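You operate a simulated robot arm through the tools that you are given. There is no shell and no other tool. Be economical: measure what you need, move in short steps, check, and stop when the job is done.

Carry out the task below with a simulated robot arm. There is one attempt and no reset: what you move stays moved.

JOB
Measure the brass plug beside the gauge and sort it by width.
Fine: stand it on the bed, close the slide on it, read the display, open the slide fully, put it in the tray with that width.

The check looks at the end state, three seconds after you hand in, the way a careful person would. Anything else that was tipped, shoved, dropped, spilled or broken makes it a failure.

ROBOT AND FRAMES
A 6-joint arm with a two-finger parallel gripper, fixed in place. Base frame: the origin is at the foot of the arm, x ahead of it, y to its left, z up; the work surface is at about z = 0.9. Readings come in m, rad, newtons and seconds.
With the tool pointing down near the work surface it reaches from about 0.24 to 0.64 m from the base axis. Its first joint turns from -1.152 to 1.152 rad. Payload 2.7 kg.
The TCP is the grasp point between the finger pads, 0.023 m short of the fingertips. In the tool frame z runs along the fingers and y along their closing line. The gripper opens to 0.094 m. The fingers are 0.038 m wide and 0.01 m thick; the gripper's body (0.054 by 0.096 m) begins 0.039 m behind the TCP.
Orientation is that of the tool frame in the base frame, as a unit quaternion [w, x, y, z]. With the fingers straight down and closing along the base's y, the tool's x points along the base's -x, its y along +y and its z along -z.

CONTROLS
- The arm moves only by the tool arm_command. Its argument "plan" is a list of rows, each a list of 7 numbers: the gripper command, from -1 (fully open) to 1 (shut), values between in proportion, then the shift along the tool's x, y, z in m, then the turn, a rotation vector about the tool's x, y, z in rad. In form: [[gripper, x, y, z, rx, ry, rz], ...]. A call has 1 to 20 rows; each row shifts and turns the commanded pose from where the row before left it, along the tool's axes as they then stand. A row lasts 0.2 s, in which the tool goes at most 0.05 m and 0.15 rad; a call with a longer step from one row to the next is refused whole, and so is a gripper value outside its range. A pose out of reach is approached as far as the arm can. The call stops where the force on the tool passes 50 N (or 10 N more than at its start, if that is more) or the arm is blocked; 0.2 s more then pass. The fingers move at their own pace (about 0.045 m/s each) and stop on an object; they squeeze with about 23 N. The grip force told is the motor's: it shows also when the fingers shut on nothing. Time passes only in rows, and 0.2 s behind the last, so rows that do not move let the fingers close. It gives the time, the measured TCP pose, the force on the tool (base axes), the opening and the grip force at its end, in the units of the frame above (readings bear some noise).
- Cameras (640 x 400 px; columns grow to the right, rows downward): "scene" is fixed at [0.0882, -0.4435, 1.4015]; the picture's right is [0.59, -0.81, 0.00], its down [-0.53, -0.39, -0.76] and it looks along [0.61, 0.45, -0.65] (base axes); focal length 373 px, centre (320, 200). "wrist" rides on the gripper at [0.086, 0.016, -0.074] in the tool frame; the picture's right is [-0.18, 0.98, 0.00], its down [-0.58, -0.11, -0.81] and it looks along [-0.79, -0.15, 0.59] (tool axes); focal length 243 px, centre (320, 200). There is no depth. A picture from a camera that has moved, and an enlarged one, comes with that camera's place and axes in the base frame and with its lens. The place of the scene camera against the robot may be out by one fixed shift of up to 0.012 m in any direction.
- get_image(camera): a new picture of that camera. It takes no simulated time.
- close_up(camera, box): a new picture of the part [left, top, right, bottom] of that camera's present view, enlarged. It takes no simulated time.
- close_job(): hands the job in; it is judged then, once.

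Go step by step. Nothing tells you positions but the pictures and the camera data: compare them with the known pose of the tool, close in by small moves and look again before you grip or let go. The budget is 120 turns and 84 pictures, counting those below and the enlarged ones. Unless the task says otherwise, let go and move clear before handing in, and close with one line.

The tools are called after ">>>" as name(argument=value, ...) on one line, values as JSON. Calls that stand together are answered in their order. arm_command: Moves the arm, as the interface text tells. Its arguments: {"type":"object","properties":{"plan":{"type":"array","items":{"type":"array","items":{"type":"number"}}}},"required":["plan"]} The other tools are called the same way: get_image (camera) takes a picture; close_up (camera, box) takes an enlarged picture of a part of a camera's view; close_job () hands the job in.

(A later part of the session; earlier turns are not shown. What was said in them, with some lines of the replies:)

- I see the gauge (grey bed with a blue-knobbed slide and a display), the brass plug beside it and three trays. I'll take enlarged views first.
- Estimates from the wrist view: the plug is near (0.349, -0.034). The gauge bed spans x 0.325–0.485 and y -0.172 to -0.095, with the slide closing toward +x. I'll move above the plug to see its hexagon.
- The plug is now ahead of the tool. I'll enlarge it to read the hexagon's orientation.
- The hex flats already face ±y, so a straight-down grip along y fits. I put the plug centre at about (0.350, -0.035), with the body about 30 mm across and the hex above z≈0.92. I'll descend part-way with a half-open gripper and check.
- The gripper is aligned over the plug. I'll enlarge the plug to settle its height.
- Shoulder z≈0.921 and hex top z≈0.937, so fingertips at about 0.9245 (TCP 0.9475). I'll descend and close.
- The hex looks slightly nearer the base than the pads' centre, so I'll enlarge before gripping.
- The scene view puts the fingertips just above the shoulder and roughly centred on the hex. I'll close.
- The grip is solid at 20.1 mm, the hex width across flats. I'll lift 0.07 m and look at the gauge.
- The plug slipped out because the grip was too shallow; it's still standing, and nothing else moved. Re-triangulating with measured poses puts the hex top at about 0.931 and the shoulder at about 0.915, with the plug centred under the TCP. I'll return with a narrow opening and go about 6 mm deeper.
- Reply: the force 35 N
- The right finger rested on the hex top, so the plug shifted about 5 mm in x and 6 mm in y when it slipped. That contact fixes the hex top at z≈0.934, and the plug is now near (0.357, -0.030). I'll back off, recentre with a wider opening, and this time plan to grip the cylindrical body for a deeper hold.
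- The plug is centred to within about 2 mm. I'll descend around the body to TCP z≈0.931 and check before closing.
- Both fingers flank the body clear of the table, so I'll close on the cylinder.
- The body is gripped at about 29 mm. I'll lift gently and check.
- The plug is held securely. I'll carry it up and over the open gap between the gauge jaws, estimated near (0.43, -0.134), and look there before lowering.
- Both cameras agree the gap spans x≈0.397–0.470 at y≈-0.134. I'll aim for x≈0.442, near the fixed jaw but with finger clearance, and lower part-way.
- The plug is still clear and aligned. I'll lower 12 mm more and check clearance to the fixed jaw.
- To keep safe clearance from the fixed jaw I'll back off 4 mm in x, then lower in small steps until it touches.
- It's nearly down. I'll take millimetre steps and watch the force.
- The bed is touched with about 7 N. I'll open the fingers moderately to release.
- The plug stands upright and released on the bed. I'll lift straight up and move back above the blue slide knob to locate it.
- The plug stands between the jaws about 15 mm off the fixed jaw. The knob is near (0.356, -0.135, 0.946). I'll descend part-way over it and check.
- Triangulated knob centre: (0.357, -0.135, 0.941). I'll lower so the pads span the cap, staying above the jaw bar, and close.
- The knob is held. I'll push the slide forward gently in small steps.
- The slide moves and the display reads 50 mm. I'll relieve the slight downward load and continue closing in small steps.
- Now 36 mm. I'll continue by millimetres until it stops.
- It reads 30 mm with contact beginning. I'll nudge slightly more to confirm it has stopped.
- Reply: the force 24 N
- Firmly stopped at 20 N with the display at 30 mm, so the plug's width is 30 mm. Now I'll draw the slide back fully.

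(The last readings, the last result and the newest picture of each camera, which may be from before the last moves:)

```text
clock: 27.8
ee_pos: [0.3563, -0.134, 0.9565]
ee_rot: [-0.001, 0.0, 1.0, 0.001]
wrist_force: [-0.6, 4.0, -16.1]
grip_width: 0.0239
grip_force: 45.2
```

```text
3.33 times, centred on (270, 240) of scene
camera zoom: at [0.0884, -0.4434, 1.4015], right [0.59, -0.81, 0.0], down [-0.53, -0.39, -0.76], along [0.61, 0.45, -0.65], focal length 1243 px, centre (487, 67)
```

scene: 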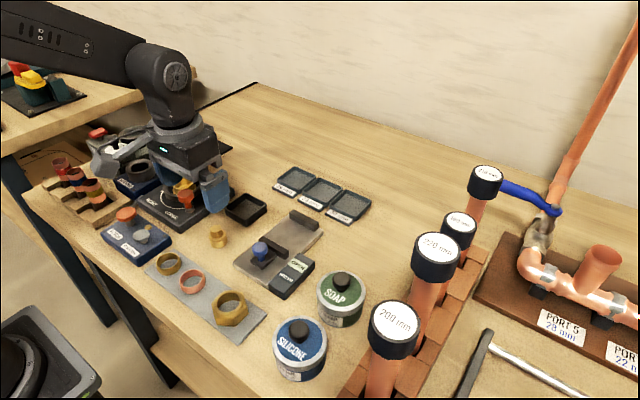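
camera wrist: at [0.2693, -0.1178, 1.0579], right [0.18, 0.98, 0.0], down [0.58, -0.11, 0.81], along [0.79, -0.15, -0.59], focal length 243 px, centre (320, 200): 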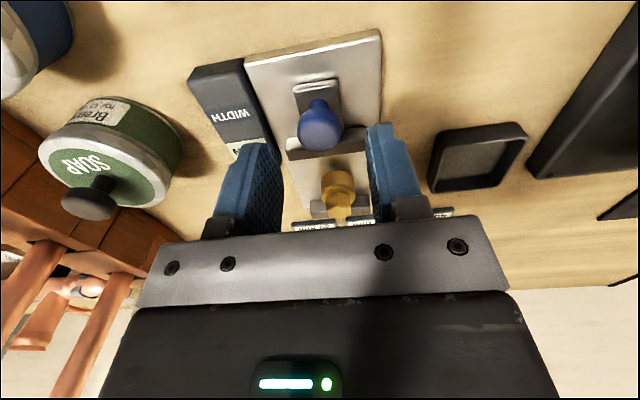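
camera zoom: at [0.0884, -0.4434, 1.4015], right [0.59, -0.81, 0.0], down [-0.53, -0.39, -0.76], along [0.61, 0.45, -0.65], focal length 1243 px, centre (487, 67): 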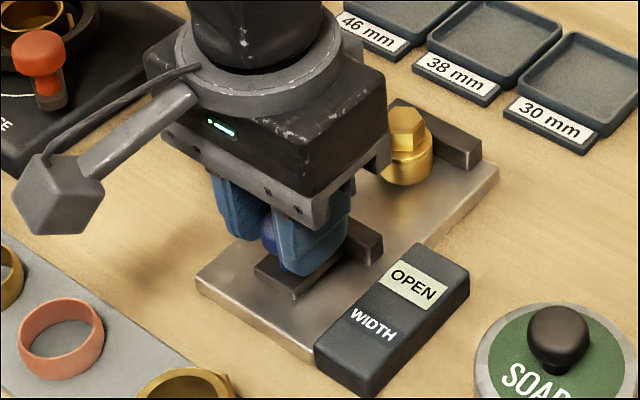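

The display says OPEN. I'll make sure it is at its stop with a small extra pull, also easing the vertical load.

>>> arm_command(plan=[[1, 0.001, 0, 0.001, 0, 0, 0], [1, 0.001, 0, 0, 0, 0, 0], [1, 0, 0, 0, 0, 0, 0]])

```text
clock: 28.6
ee_pos: [0.3563, -0.1342, 0.9583]
ee_rot: [0.003, 0.0, 1.0, -0.001]
wrist_force: [6.8, 8.8, -1.9]
grip_width: 0.0243
grip_force: 45.1
```

It's at the stop (no motion, force rises). I'll release the knob, rise and look at the plug again.

>>> arm_command(plan=[[0.4, 0, 0, 0, 0, 0, 0], [0.0, 0, 0, 0, 0, 0, 0], [-0.1, 0, 0, 0, 0, 0, 0], [-0.1, 0, 0, -0.02, 0, 0, 0], [-0.1, 0, 0, -0.04, 0, 0, 0], [-0.1, -0.03, 0, 0, 0, 0, 0], [-0.1, -0.03, 0, 0, 0, 0, 0], [-0.1, 0, 0, 0, 0, 0, 0]])

>>> get_image(camera="wrist")

>>> close_up(camera="scene", box=[220, 150, 390, 300])

```text
clock: 30.4
ee_pos: [0.4158, -0.134, 1.0158]
ee_rot: [0.0, 0.0, 1.0, 0.0]
wrist_force: [-0.9, 0.2, 1.0]
grip_width: 0.0516
grip_force: 0.0
```

```text
38 pictures are left
camera wrist: at [0.3316, -0.1182, 1.0901], right [0.18, 0.98, 0.0], down [0.58, -0.11, 0.81], along [0.79, -0.15, -0.59], focal length 243 px, centre (320, 200)
```

wrist: 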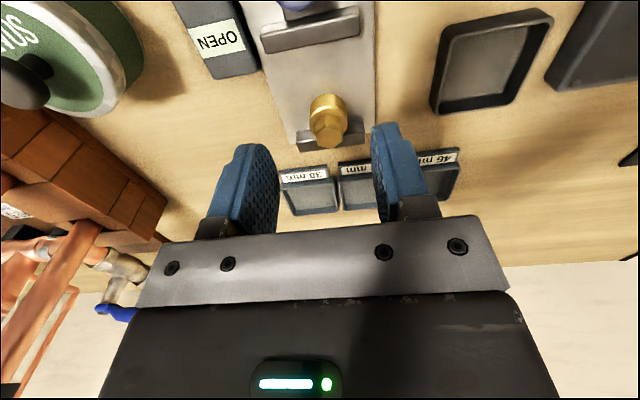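

```text
2.67 times, centred on (305, 225) of scene
camera zoom: at [0.0882, -0.4435, 1.4015], right [0.59, -0.81, 0.0], down [-0.53, -0.39, -0.76], along [0.61, 0.45, -0.65], focal length 994 px, centre (360, 133)
```

zoom: 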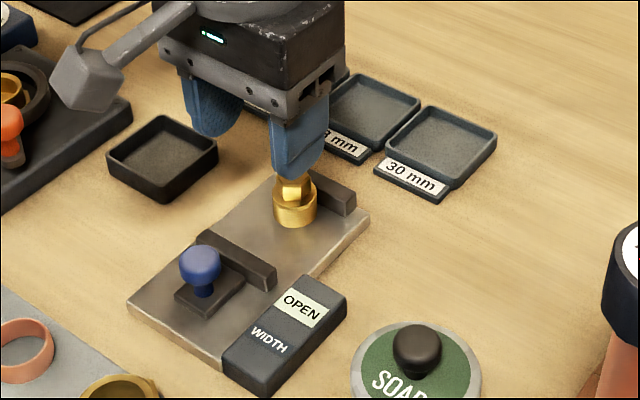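

The plug now sits against the fixed jaw at about (0.440, -0.133). I'll grip it slightly off-centre (TCP x≈0.432) to keep the fingers off that jaw, slide it back, then regrip centred. I'll lower first and check.

>>> arm_command(plan=[[-0.1, -0.016, 0.001, 0.01, 0, 0, 0], [-0.1, 0, 0, 0.025, 0, 0, 0], [-0.1, 0, 0, 0.02, 0, 0, 0], [-0.1, 0, 0, 0, 0, 0, 0]])

>>> close_up(camera="wrist", box=[220, 60, 420, 210])

>>> close_up(camera="scene", box=[260, 180, 340, 260])

```text
clock: 31.4
ee_pos: [0.4328, -0.135, 0.9605]
ee_rot: [0.0, 0.0, 1.0, 0.001]
wrist_force: [-0.7, -0.3, 0.1]
grip_width: 0.0519
grip_force: 0.2
```

```text
2.67 times, centred on (320, 135) of wrist
camera zoom: at [0.3472, -0.1182, 1.0344], right [0.18, 0.98, 0.0], down [0.58, -0.11, 0.81], along [0.79, -0.15, -0.59], focal length 647 px, centre (320, 373)
```

zoom: 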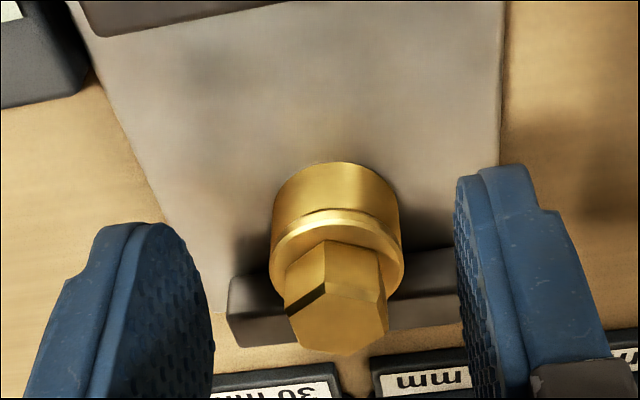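

```text
5.00 times, centred on (300, 220) of scene
camera zoom: at [0.0882, -0.4435, 1.4015], right [0.59, -0.81, 0.0], down [-0.53, -0.39, -0.76], along [0.61, 0.45, -0.65], focal length 1864 px, centre (420, 100)
```

zoom: 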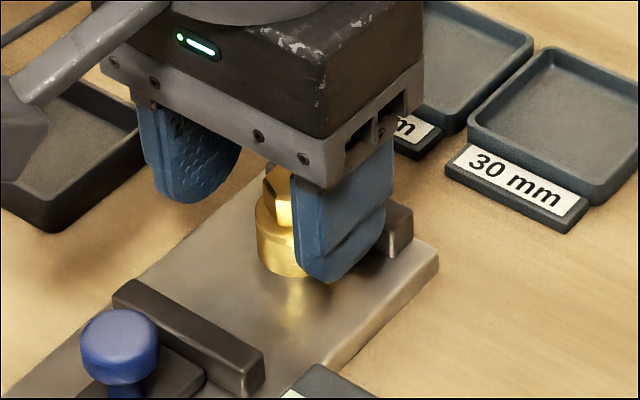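

The plug is at x≈0.441 and the finger edges have about 4 mm clearance to the jaw. I'll lower to the body and close.

>>> arm_command(plan=[[-0.1, 0.001, 0.002, 0.009, 0, 0, 0], [-0.1, 0, 0, 0.009, 0, 0, 0], [-0.1, 0, 0, 0, 0, 0, 0], [0.2, 0, 0, 0, 0, 0, 0], [0.5, 0, 0, 0, 0, 0, 0], [1, 0, 0, 0, 0, 0, 0], [1, 0, 0, 0, 0, 0, 0]])

>>> close_up(camera="wrist", box=[220, 60, 420, 210])

```text
clock: 33.0
ee_pos: [0.4291, -0.1313, 0.9423]
ee_rot: [0.0, 0.0, 1.0, 0.0]
wrist_force: [-0.2, 0.5, -0.9]
grip_width: 0.0287
grip_force: 22.8
```

```text
2.67 times, centred on (320, 135) of wrist
camera zoom: at [0.3446, -0.1143, 1.0167], right [0.18, 0.98, 0.0], down [0.58, -0.11, 0.81], along [0.79, -0.15, -0.59], focal length 647 px, centre (320, 373)
```

zoom: 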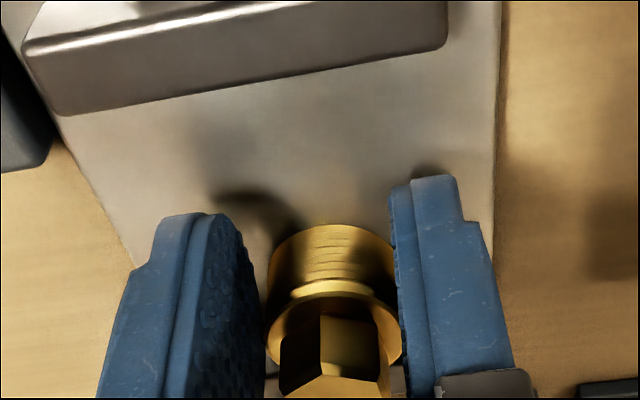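

It's gripped toward the far side of the pads. I'll slide it back 14 mm along the bed, release, recentre by 11 mm, and regrip.

>>> arm_command(plan=[[1, 0.004, 0, 0, 0, 0, 0], [1, 0.005, 0, 0, 0, 0, 0], [1, 0.005, 0, 0, 0, 0, 0], [1, 0, 0, 0, 0, 0, 0], [0.3, 0, 0, 0, 0, 0, 0], [0.0, 0, 0, 0, 0, 0, 0], [0.0, 0, 0, 0, 0, 0, 0]])

>>> close_up(camera="wrist", box=[220, 60, 420, 210])

>>> close_up(camera="scene", box=[250, 180, 340, 270])

```text
clock: 34.6
ee_pos: [0.4173, -0.1314, 0.9442]
ee_rot: [0.001, 0.0, 1.0, 0.0]
wrist_force: [0.2, -0.7, -0.3]
grip_width: 0.0469
grip_force: 0.1
```

```text
2.67 times, centred on (320, 135) of wrist
camera zoom: at [0.3312, -0.1151, 1.018], right [0.18, 0.98, 0.0], down [0.58, -0.11, 0.81], along [0.79, -0.15, -0.59], focal length 647 px, centre (320, 373)
```

zoom: 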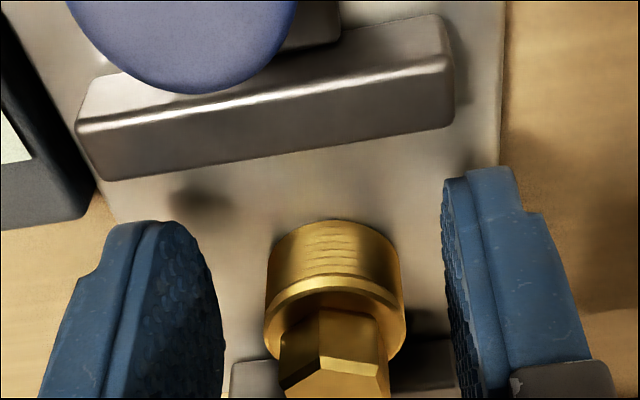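

```text
4.44 times, centred on (295, 225) of scene
camera zoom: at [0.0882, -0.4435, 1.4015], right [0.59, -0.81, 0.0], down [-0.53, -0.39, -0.76], along [0.61, 0.45, -0.65], focal length 1657 px, centre (431, 89)
```

zoom: 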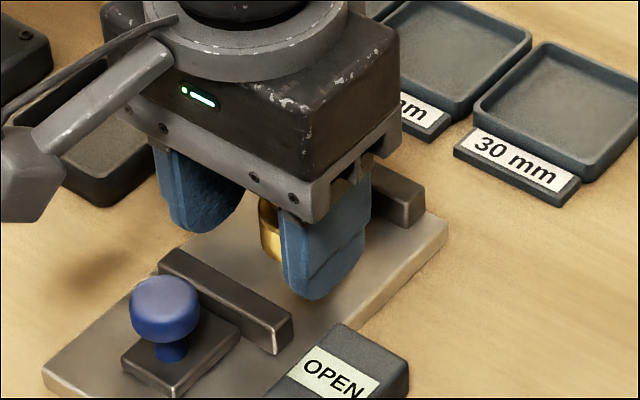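

The plug slid with the fingers and stands upright. I'll recentre +10.5 mm in x, grip, and lift slightly.

>>> arm_command(plan=[[0.0, -0.006, 0, 0.001, 0, 0, 0], [0.0, -0.005, 0, 0.001, 0, 0, 0], [0.0, 0, 0, 0, 0, 0, 0], [0.2, 0, 0, 0, 0, 0, 0], [0.5, 0, 0, 0, 0, 0, 0], [1, 0, 0, 0, 0, 0, 0], [1, 0, 0, 0, 0, 0, 0]])

>>> close_up(camera="wrist", box=[220, 60, 420, 210])

```text
clock: 36.2
ee_pos: [0.4269, -0.1318, 0.9427]
ee_rot: [0.0, 0.0, 1.0, 0.0]
wrist_force: [-0.5, 0.3, 0.2]
grip_width: 0.029
grip_force: 23.4
```

```text
2.67 times, centred on (320, 135) of wrist
camera zoom: at [0.3422, -0.1154, 1.0157], right [0.18, 0.98, 0.0], down [0.58, -0.11, 0.81], along [0.79, -0.15, -0.59], focal length 647 px, centre (320, 373)
```

zoom: 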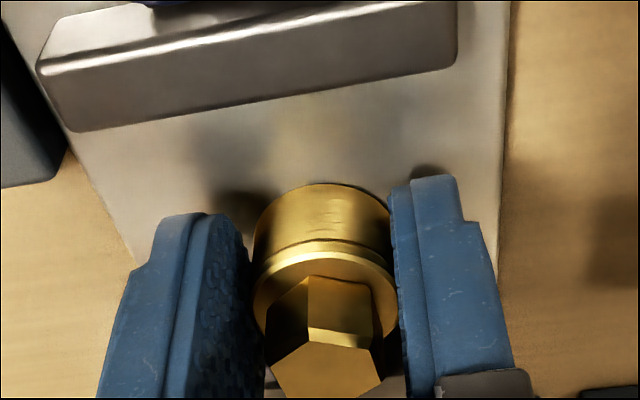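

The grip is centred. I'll lift slowly, then carry the plug toward the 30 mm tray, estimated near (0.57, -0.172).

>>> arm_command(plan=[[1, 0, 0, -0.005, 0, 0, 0], [1, 0, 0, -0.01, 0, 0, 0], [1, 0, 0, -0.015, 0, 0, 0], [1, 0, 0, -0.02, 0, 0, 0], [1, 0, 0, -0.03, 0, 0, 0], [1, -0.02, -0.005, 0, 0, 0, 0], [1, -0.03, -0.01, 0, 0, 0, 0], [1, -0.03, -0.012, 0, 0, 0, 0], [1, -0.02, -0.012, 0, 0, 0, 0], [1, 0, 0, 0, 0, 0, 0]])

>>> get_image(camera="wrist")

>>> close_up(camera="scene", box=[240, 130, 400, 290])

```text
clock: 38.4
ee_pos: [0.5265, -0.1703, 1.0212]
ee_rot: [0.0, 0.0, 1.0, 0.0]
wrist_force: [0.0, -0.2, -1.4]
grip_width: 0.0289
grip_force: 23.1
```

```text
30 pictures are left
camera wrist: at [0.4422, -0.1538, 1.0956], right [0.18, 0.98, 0.0], down [0.58, -0.11, 0.81], along [0.79, -0.15, -0.59], focal length 243 px, centre (320, 200)
```

wrist: 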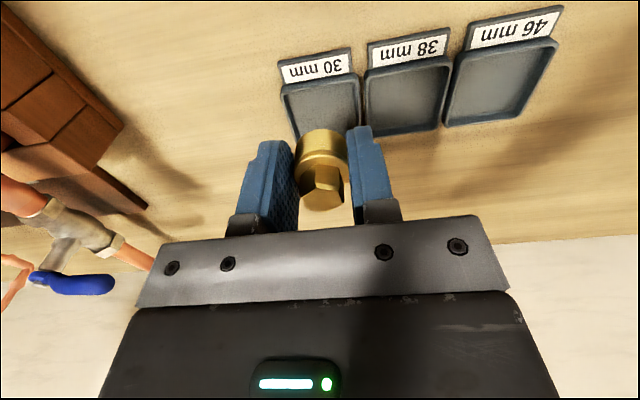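

```text
2.50 times, centred on (320, 210) of scene
camera zoom: at [0.0882, -0.4435, 1.4015], right [0.59, -0.81, 0.0], down [-0.53, -0.39, -0.76], along [0.61, 0.45, -0.65], focal length 932 px, centre (320, 175)
```

zoom: 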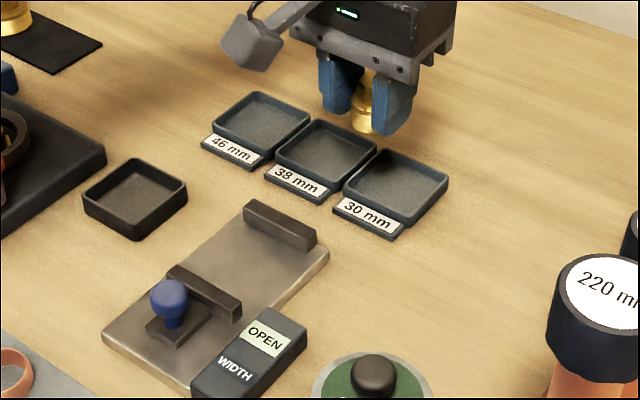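

The tray is just ahead with its near rim at x≈0.536. I need its inner size and rim height, so I'll enlarge both views.

>>> close_up(camera="scene", box=[315, 180, 385, 235])

>>> close_up(camera="wrist", box=[260, 30, 380, 150])

```text
7.27 times, centred on (350, 208) of scene
camera zoom: at [0.0882, -0.4435, 1.4015], right [0.59, -0.81, 0.0], down [-0.53, -0.39, -0.76], along [0.61, 0.45, -0.65], focal length 2712 px, centre (102, 146)
```

zoom: 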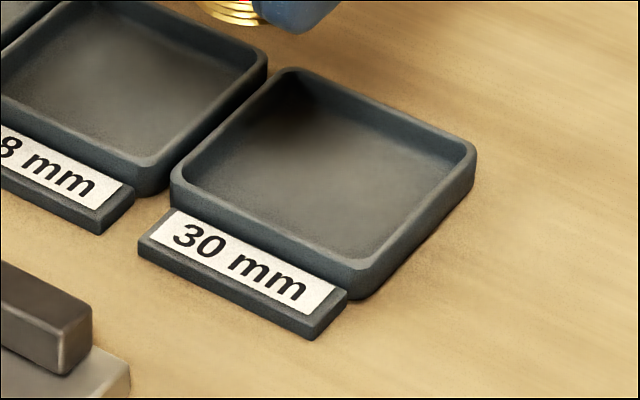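

```text
3.33 times, centred on (320, 90) of wrist
camera zoom: at [0.4422, -0.1538, 1.0956], right [0.18, 0.98, 0.0], down [0.58, -0.11, 0.81], along [0.79, -0.15, -0.59], focal length 809 px, centre (320, 567)
```

zoom: 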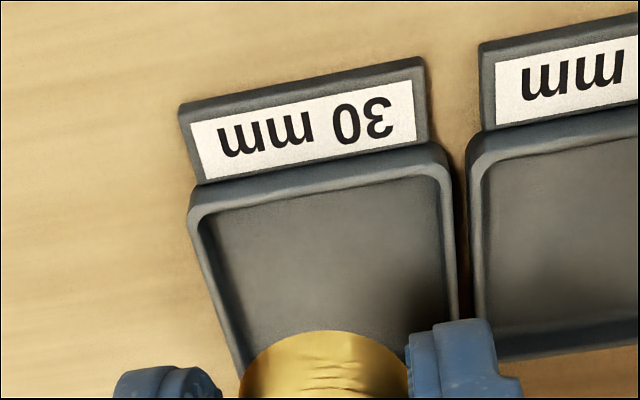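

The tray measures about 61 mm outside and 54 mm inside, with its rim at z≈0.9125 and its centre near (0.567, -0.172). The fingers must stay just above the rim on release. I'll move over it and lower part-way.

>>> arm_command(plan=[[1, -0.02, -0.001, 0, 0, 0, 0], [1, -0.019, -0.001, 0, 0, 0, 0], [1, 0, 0, 0.02, 0, 0, 0], [1, 0, 0, 0.025, 0, 0, 0], [1, 0, 0, 0.015, 0, 0, 0], [1, 0, 0, 0, 0, 0, 0]])

>>> close_up(camera="wrist", box=[220, 60, 420, 210])

>>> close_up(camera="scene", box=[305, 155, 395, 235])

```text
clock: 39.8
ee_pos: [0.5673, -0.1725, 0.9624]
ee_rot: [0.0, 0.001, 1.0, 0.0]
wrist_force: [0.2, 0.6, -0.6]
grip_width: 0.0291
grip_force: 22.9
```

```text
2.67 times, centred on (320, 135) of wrist
camera zoom: at [0.4819, -0.1562, 1.0363], right [0.18, 0.98, 0.0], down [0.58, -0.11, 0.81], along [0.79, -0.15, -0.59], focal length 647 px, centre (320, 373)
```

zoom: 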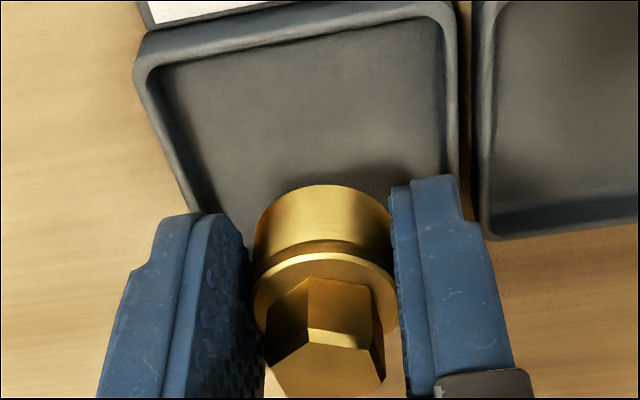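

```text
5.00 times, centred on (350, 195) of scene
camera zoom: at [0.0882, -0.4435, 1.4015], right [0.59, -0.81, 0.0], down [-0.53, -0.39, -0.76], along [0.61, 0.45, -0.65], focal length 1864 px, centre (170, 225)
```

zoom: 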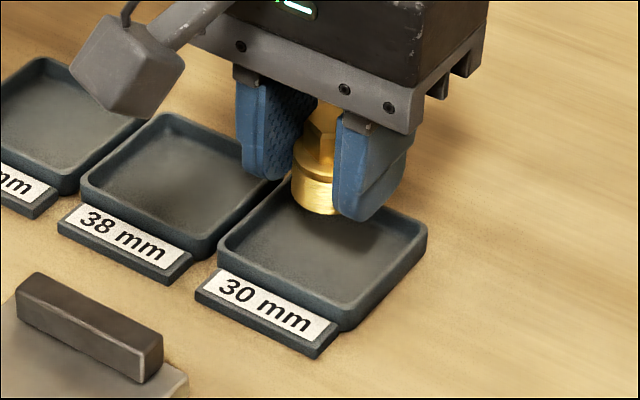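

Aligned: the plug is at about (0.570, -0.172), matching the tray centre. I'll lower 23 mm more and check the fingertip-to-rim clearance.

>>> arm_command(plan=[[1, 0, 0, 0.01, 0, 0, 0], [1, 0, 0, 0.008, 0, 0, 0], [1, 0, 0, 0.005, 0, 0, 0], [1, 0, 0, 0, 0, 0, 0]])

>>> close_up(camera="scene", box=[315, 165, 385, 235])

>>> close_up(camera="wrist", box=[220, 60, 420, 210])

```text
clock: 40.8
ee_pos: [0.5669, -0.1731, 0.9377]
ee_rot: [0.0, 0.0, 1.0, 0.0]
wrist_force: [-0.7, -1.0, -0.3]
grip_width: 0.0288
grip_force: 22.5
```

```text
5.71 times, centred on (350, 200) of scene
camera zoom: at [0.0882, -0.4435, 1.4015], right [0.59, -0.81, 0.0], down [-0.53, -0.39, -0.76], along [0.61, 0.45, -0.65], focal length 2131 px, centre (149, 200)
```

zoom: 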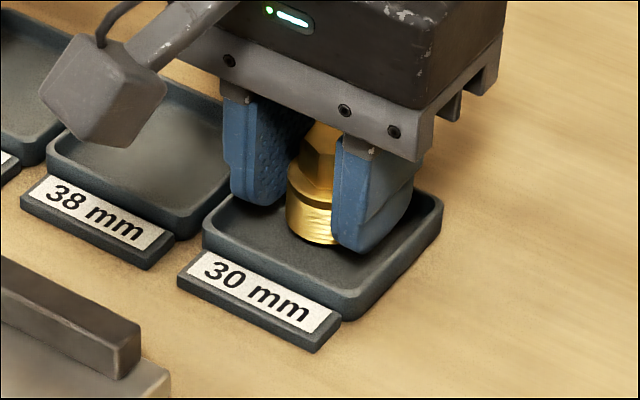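

```text
2.67 times, centred on (320, 135) of wrist
camera zoom: at [0.4819, -0.1568, 1.0115], right [0.18, 0.98, 0.0], down [0.58, -0.11, 0.81], along [0.79, -0.15, -0.59], focal length 647 px, centre (320, 373)
```

zoom: 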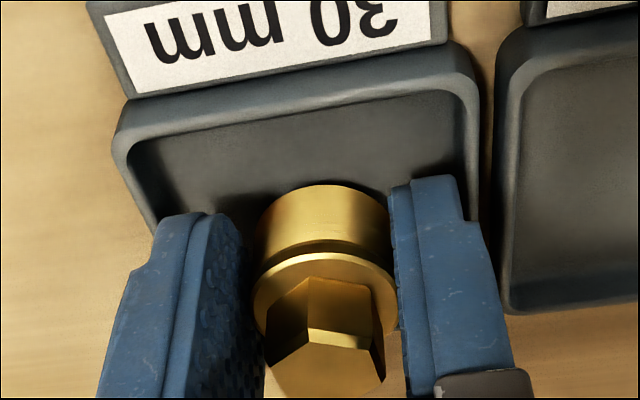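

The plug is just above the tray floor and the fingertips are about level with the rim. I'll lower 2 mm more, then open slightly to let it settle.

>>> arm_command(plan=[[1, 0, 0.0005, 0.002, 0, 0, 0], [1, 0, 0, 0, 0, 0, 0]])

>>> close_up(camera="scene", box=[325, 180, 375, 225])

```text
clock: 41.4
ee_pos: [0.5657, -0.1705, 0.9358]
ee_rot: [0.0, 0.0, 1.0, 0.0]
wrist_force: [0.4, 0.0, -0.3]
grip_width: 0.0292
grip_force: 22.9
```

```text
8.89 times, centred on (350, 202) of scene
camera zoom: at [0.0882, -0.4435, 1.4015], right [0.59, -0.81, 0.0], down [-0.53, -0.39, -0.76], along [0.61, 0.45, -0.65], focal length 3315 px, centre (53, 178)
```

zoom: 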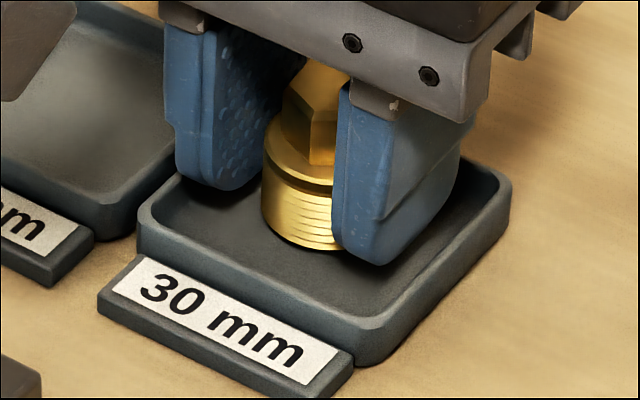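

There's still a small gap to the walls on each side. I'll open just a few millimetres so the plug settles.

>>> arm_command(plan=[[0.3, 0, 0, 0, 0, 0, 0], [0.26, 0, 0, 0, 0, 0, 0], [0.26, 0, 0, 0, 0, 0, 0]])

>>> close_up(camera="scene", box=[325, 180, 375, 225])

>>> close_up(camera="wrist", box=[220, 60, 420, 210])

```text
clock: 42.2
ee_pos: [0.5655, -0.1718, 0.9361]
ee_rot: [0.0, 0.001, 1.0, 0.0]
wrist_force: [1.0, -1.7, 0.2]
grip_width: 0.0339
grip_force: 0.1
```

```text
8.89 times, centred on (350, 202) of scene
camera zoom: at [0.0882, -0.4435, 1.4015], right [0.59, -0.81, 0.0], down [-0.53, -0.39, -0.76], along [0.61, 0.45, -0.65], focal length 3315 px, centre (53, 178)
```

zoom: 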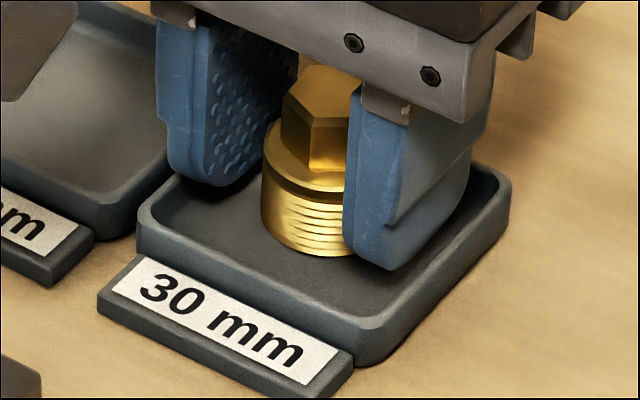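

```text
2.67 times, centred on (320, 135) of wrist
camera zoom: at [0.4817, -0.1559, 1.01], right [0.18, 0.98, 0.0], down [0.58, -0.11, 0.81], along [0.79, -0.15, -0.59], focal length 647 px, centre (320, 373)
```

zoom: 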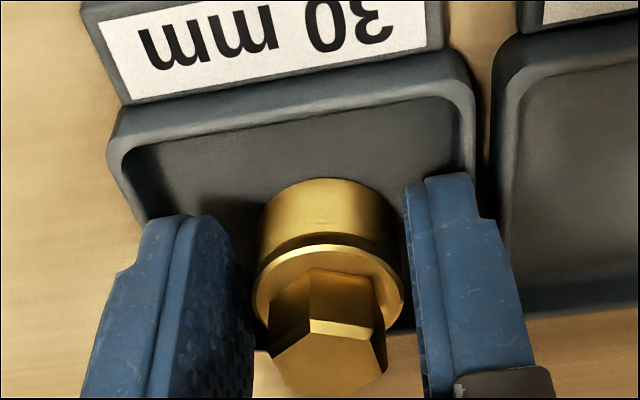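

The plug dropped gently and stands in the tray. I'll rise straight up, opening further as the fingers clear the rim, and retreat.

>>> arm_command(plan=[[0.24, 0, 0, -0.003, 0, 0, 0], [0.15, 0, 0, -0.005, 0, 0, 0], [0.0, 0, 0, -0.01, 0, 0, 0], [-0.2, 0, 0, -0.03, 0, 0, 0], [-0.2, 0, 0, -0.04, 0, 0, 0], [-0.2, 0.04, 0, -0.02, 0, 0, 0], [-0.2, 0.05, 0.02, 0, 0, 0, 0], [-0.2, 0.05, 0.02, 0, 0, 0, 0], [-0.2, 0.04, 0.02, 0, 0, 0, 0], [-0.2, 0, 0, 0, 0, 0, 0]])

>>> get_image(camera="scene")

>>> close_up(camera="scene", box=[230, 150, 390, 300])

```text
refused: row 7 steps farther than a row can; nothing moved
```

```text
19 pictures are left
```

scene: 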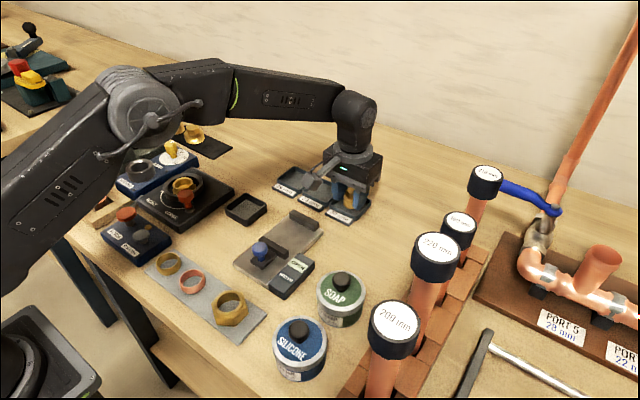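

```text
2.67 times, centred on (310, 225) of scene
camera zoom: at [0.0882, -0.4435, 1.4015], right [0.59, -0.81, 0.0], down [-0.53, -0.39, -0.76], along [0.61, 0.45, -0.65], focal length 994 px, centre (347, 133)
```

zoom: 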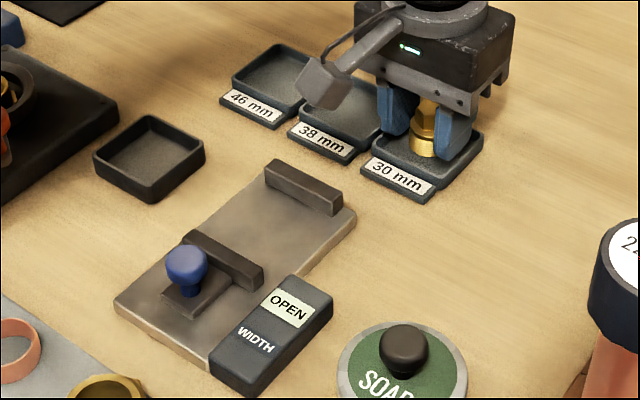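

The step was too long, so nothing moved. I'll repeat with shorter rows.

>>> arm_command(plan=[[0.24, 0, 0, -0.003, 0, 0, 0], [0.15, 0, 0, -0.005, 0, 0, 0], [0.0, 0, 0, -0.01, 0, 0, 0], [-0.2, 0, 0, -0.03, 0, 0, 0], [-0.2, 0, 0, -0.04, 0, 0, 0], [-0.2, 0.03, 0, -0.02, 0, 0, 0], [-0.2, 0.04, 0.015, 0, 0, 0, 0], [-0.2, 0.04, 0.015, 0, 0, 0, 0], [-0.2, 0.03, 0.015, 0, 0, 0, 0], [-0.2, 0, 0, 0, 0, 0, 0]])

>>> close_up(camera="scene", box=[230, 150, 390, 300])

>>> get_image(camera="scene")

```text
clock: 44.4
ee_pos: [0.4272, -0.1257, 1.0421]
ee_rot: [0.001, 0.0, 1.0, 0.0]
wrist_force: [-0.1, 0.3, 0.3]
grip_width: 0.0563
grip_force: 0.1
```

```text
2.67 times, centred on (310, 225) of scene
camera zoom: at [0.0882, -0.4435, 1.4015], right [0.59, -0.81, 0.0], down [-0.53, -0.39, -0.76], along [0.61, 0.45, -0.65], focal length 994 px, centre (347, 133)
```

zoom: 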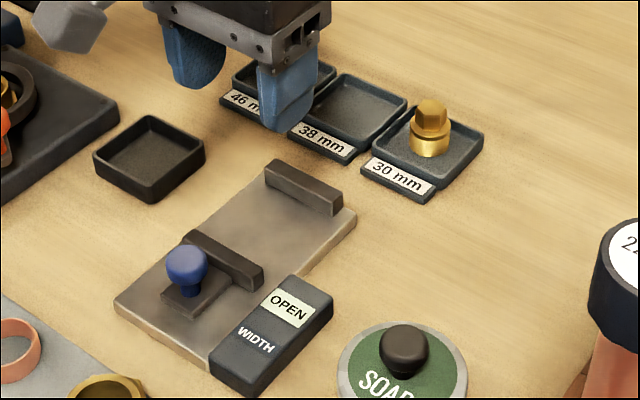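

```text
16 pictures are left
```

scene: 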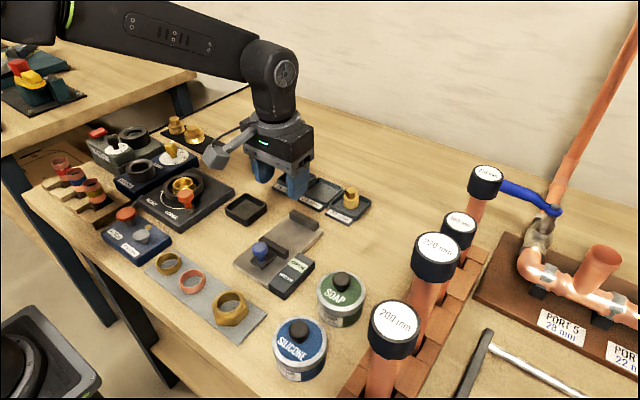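

The plug stands upright in the 30 mm tray, the gauge reads OPEN, the arm is clear, and nothing else has moved. I'm handing in.

>>> close_job()

```text
The job is handed in.
```

The plug measured 30 mm and is standing in the 30 mm tray, with the slide fully open and nothing else disturbed; on my first grip it slipped and shifted about 5 mm on the table, but stayed upright.
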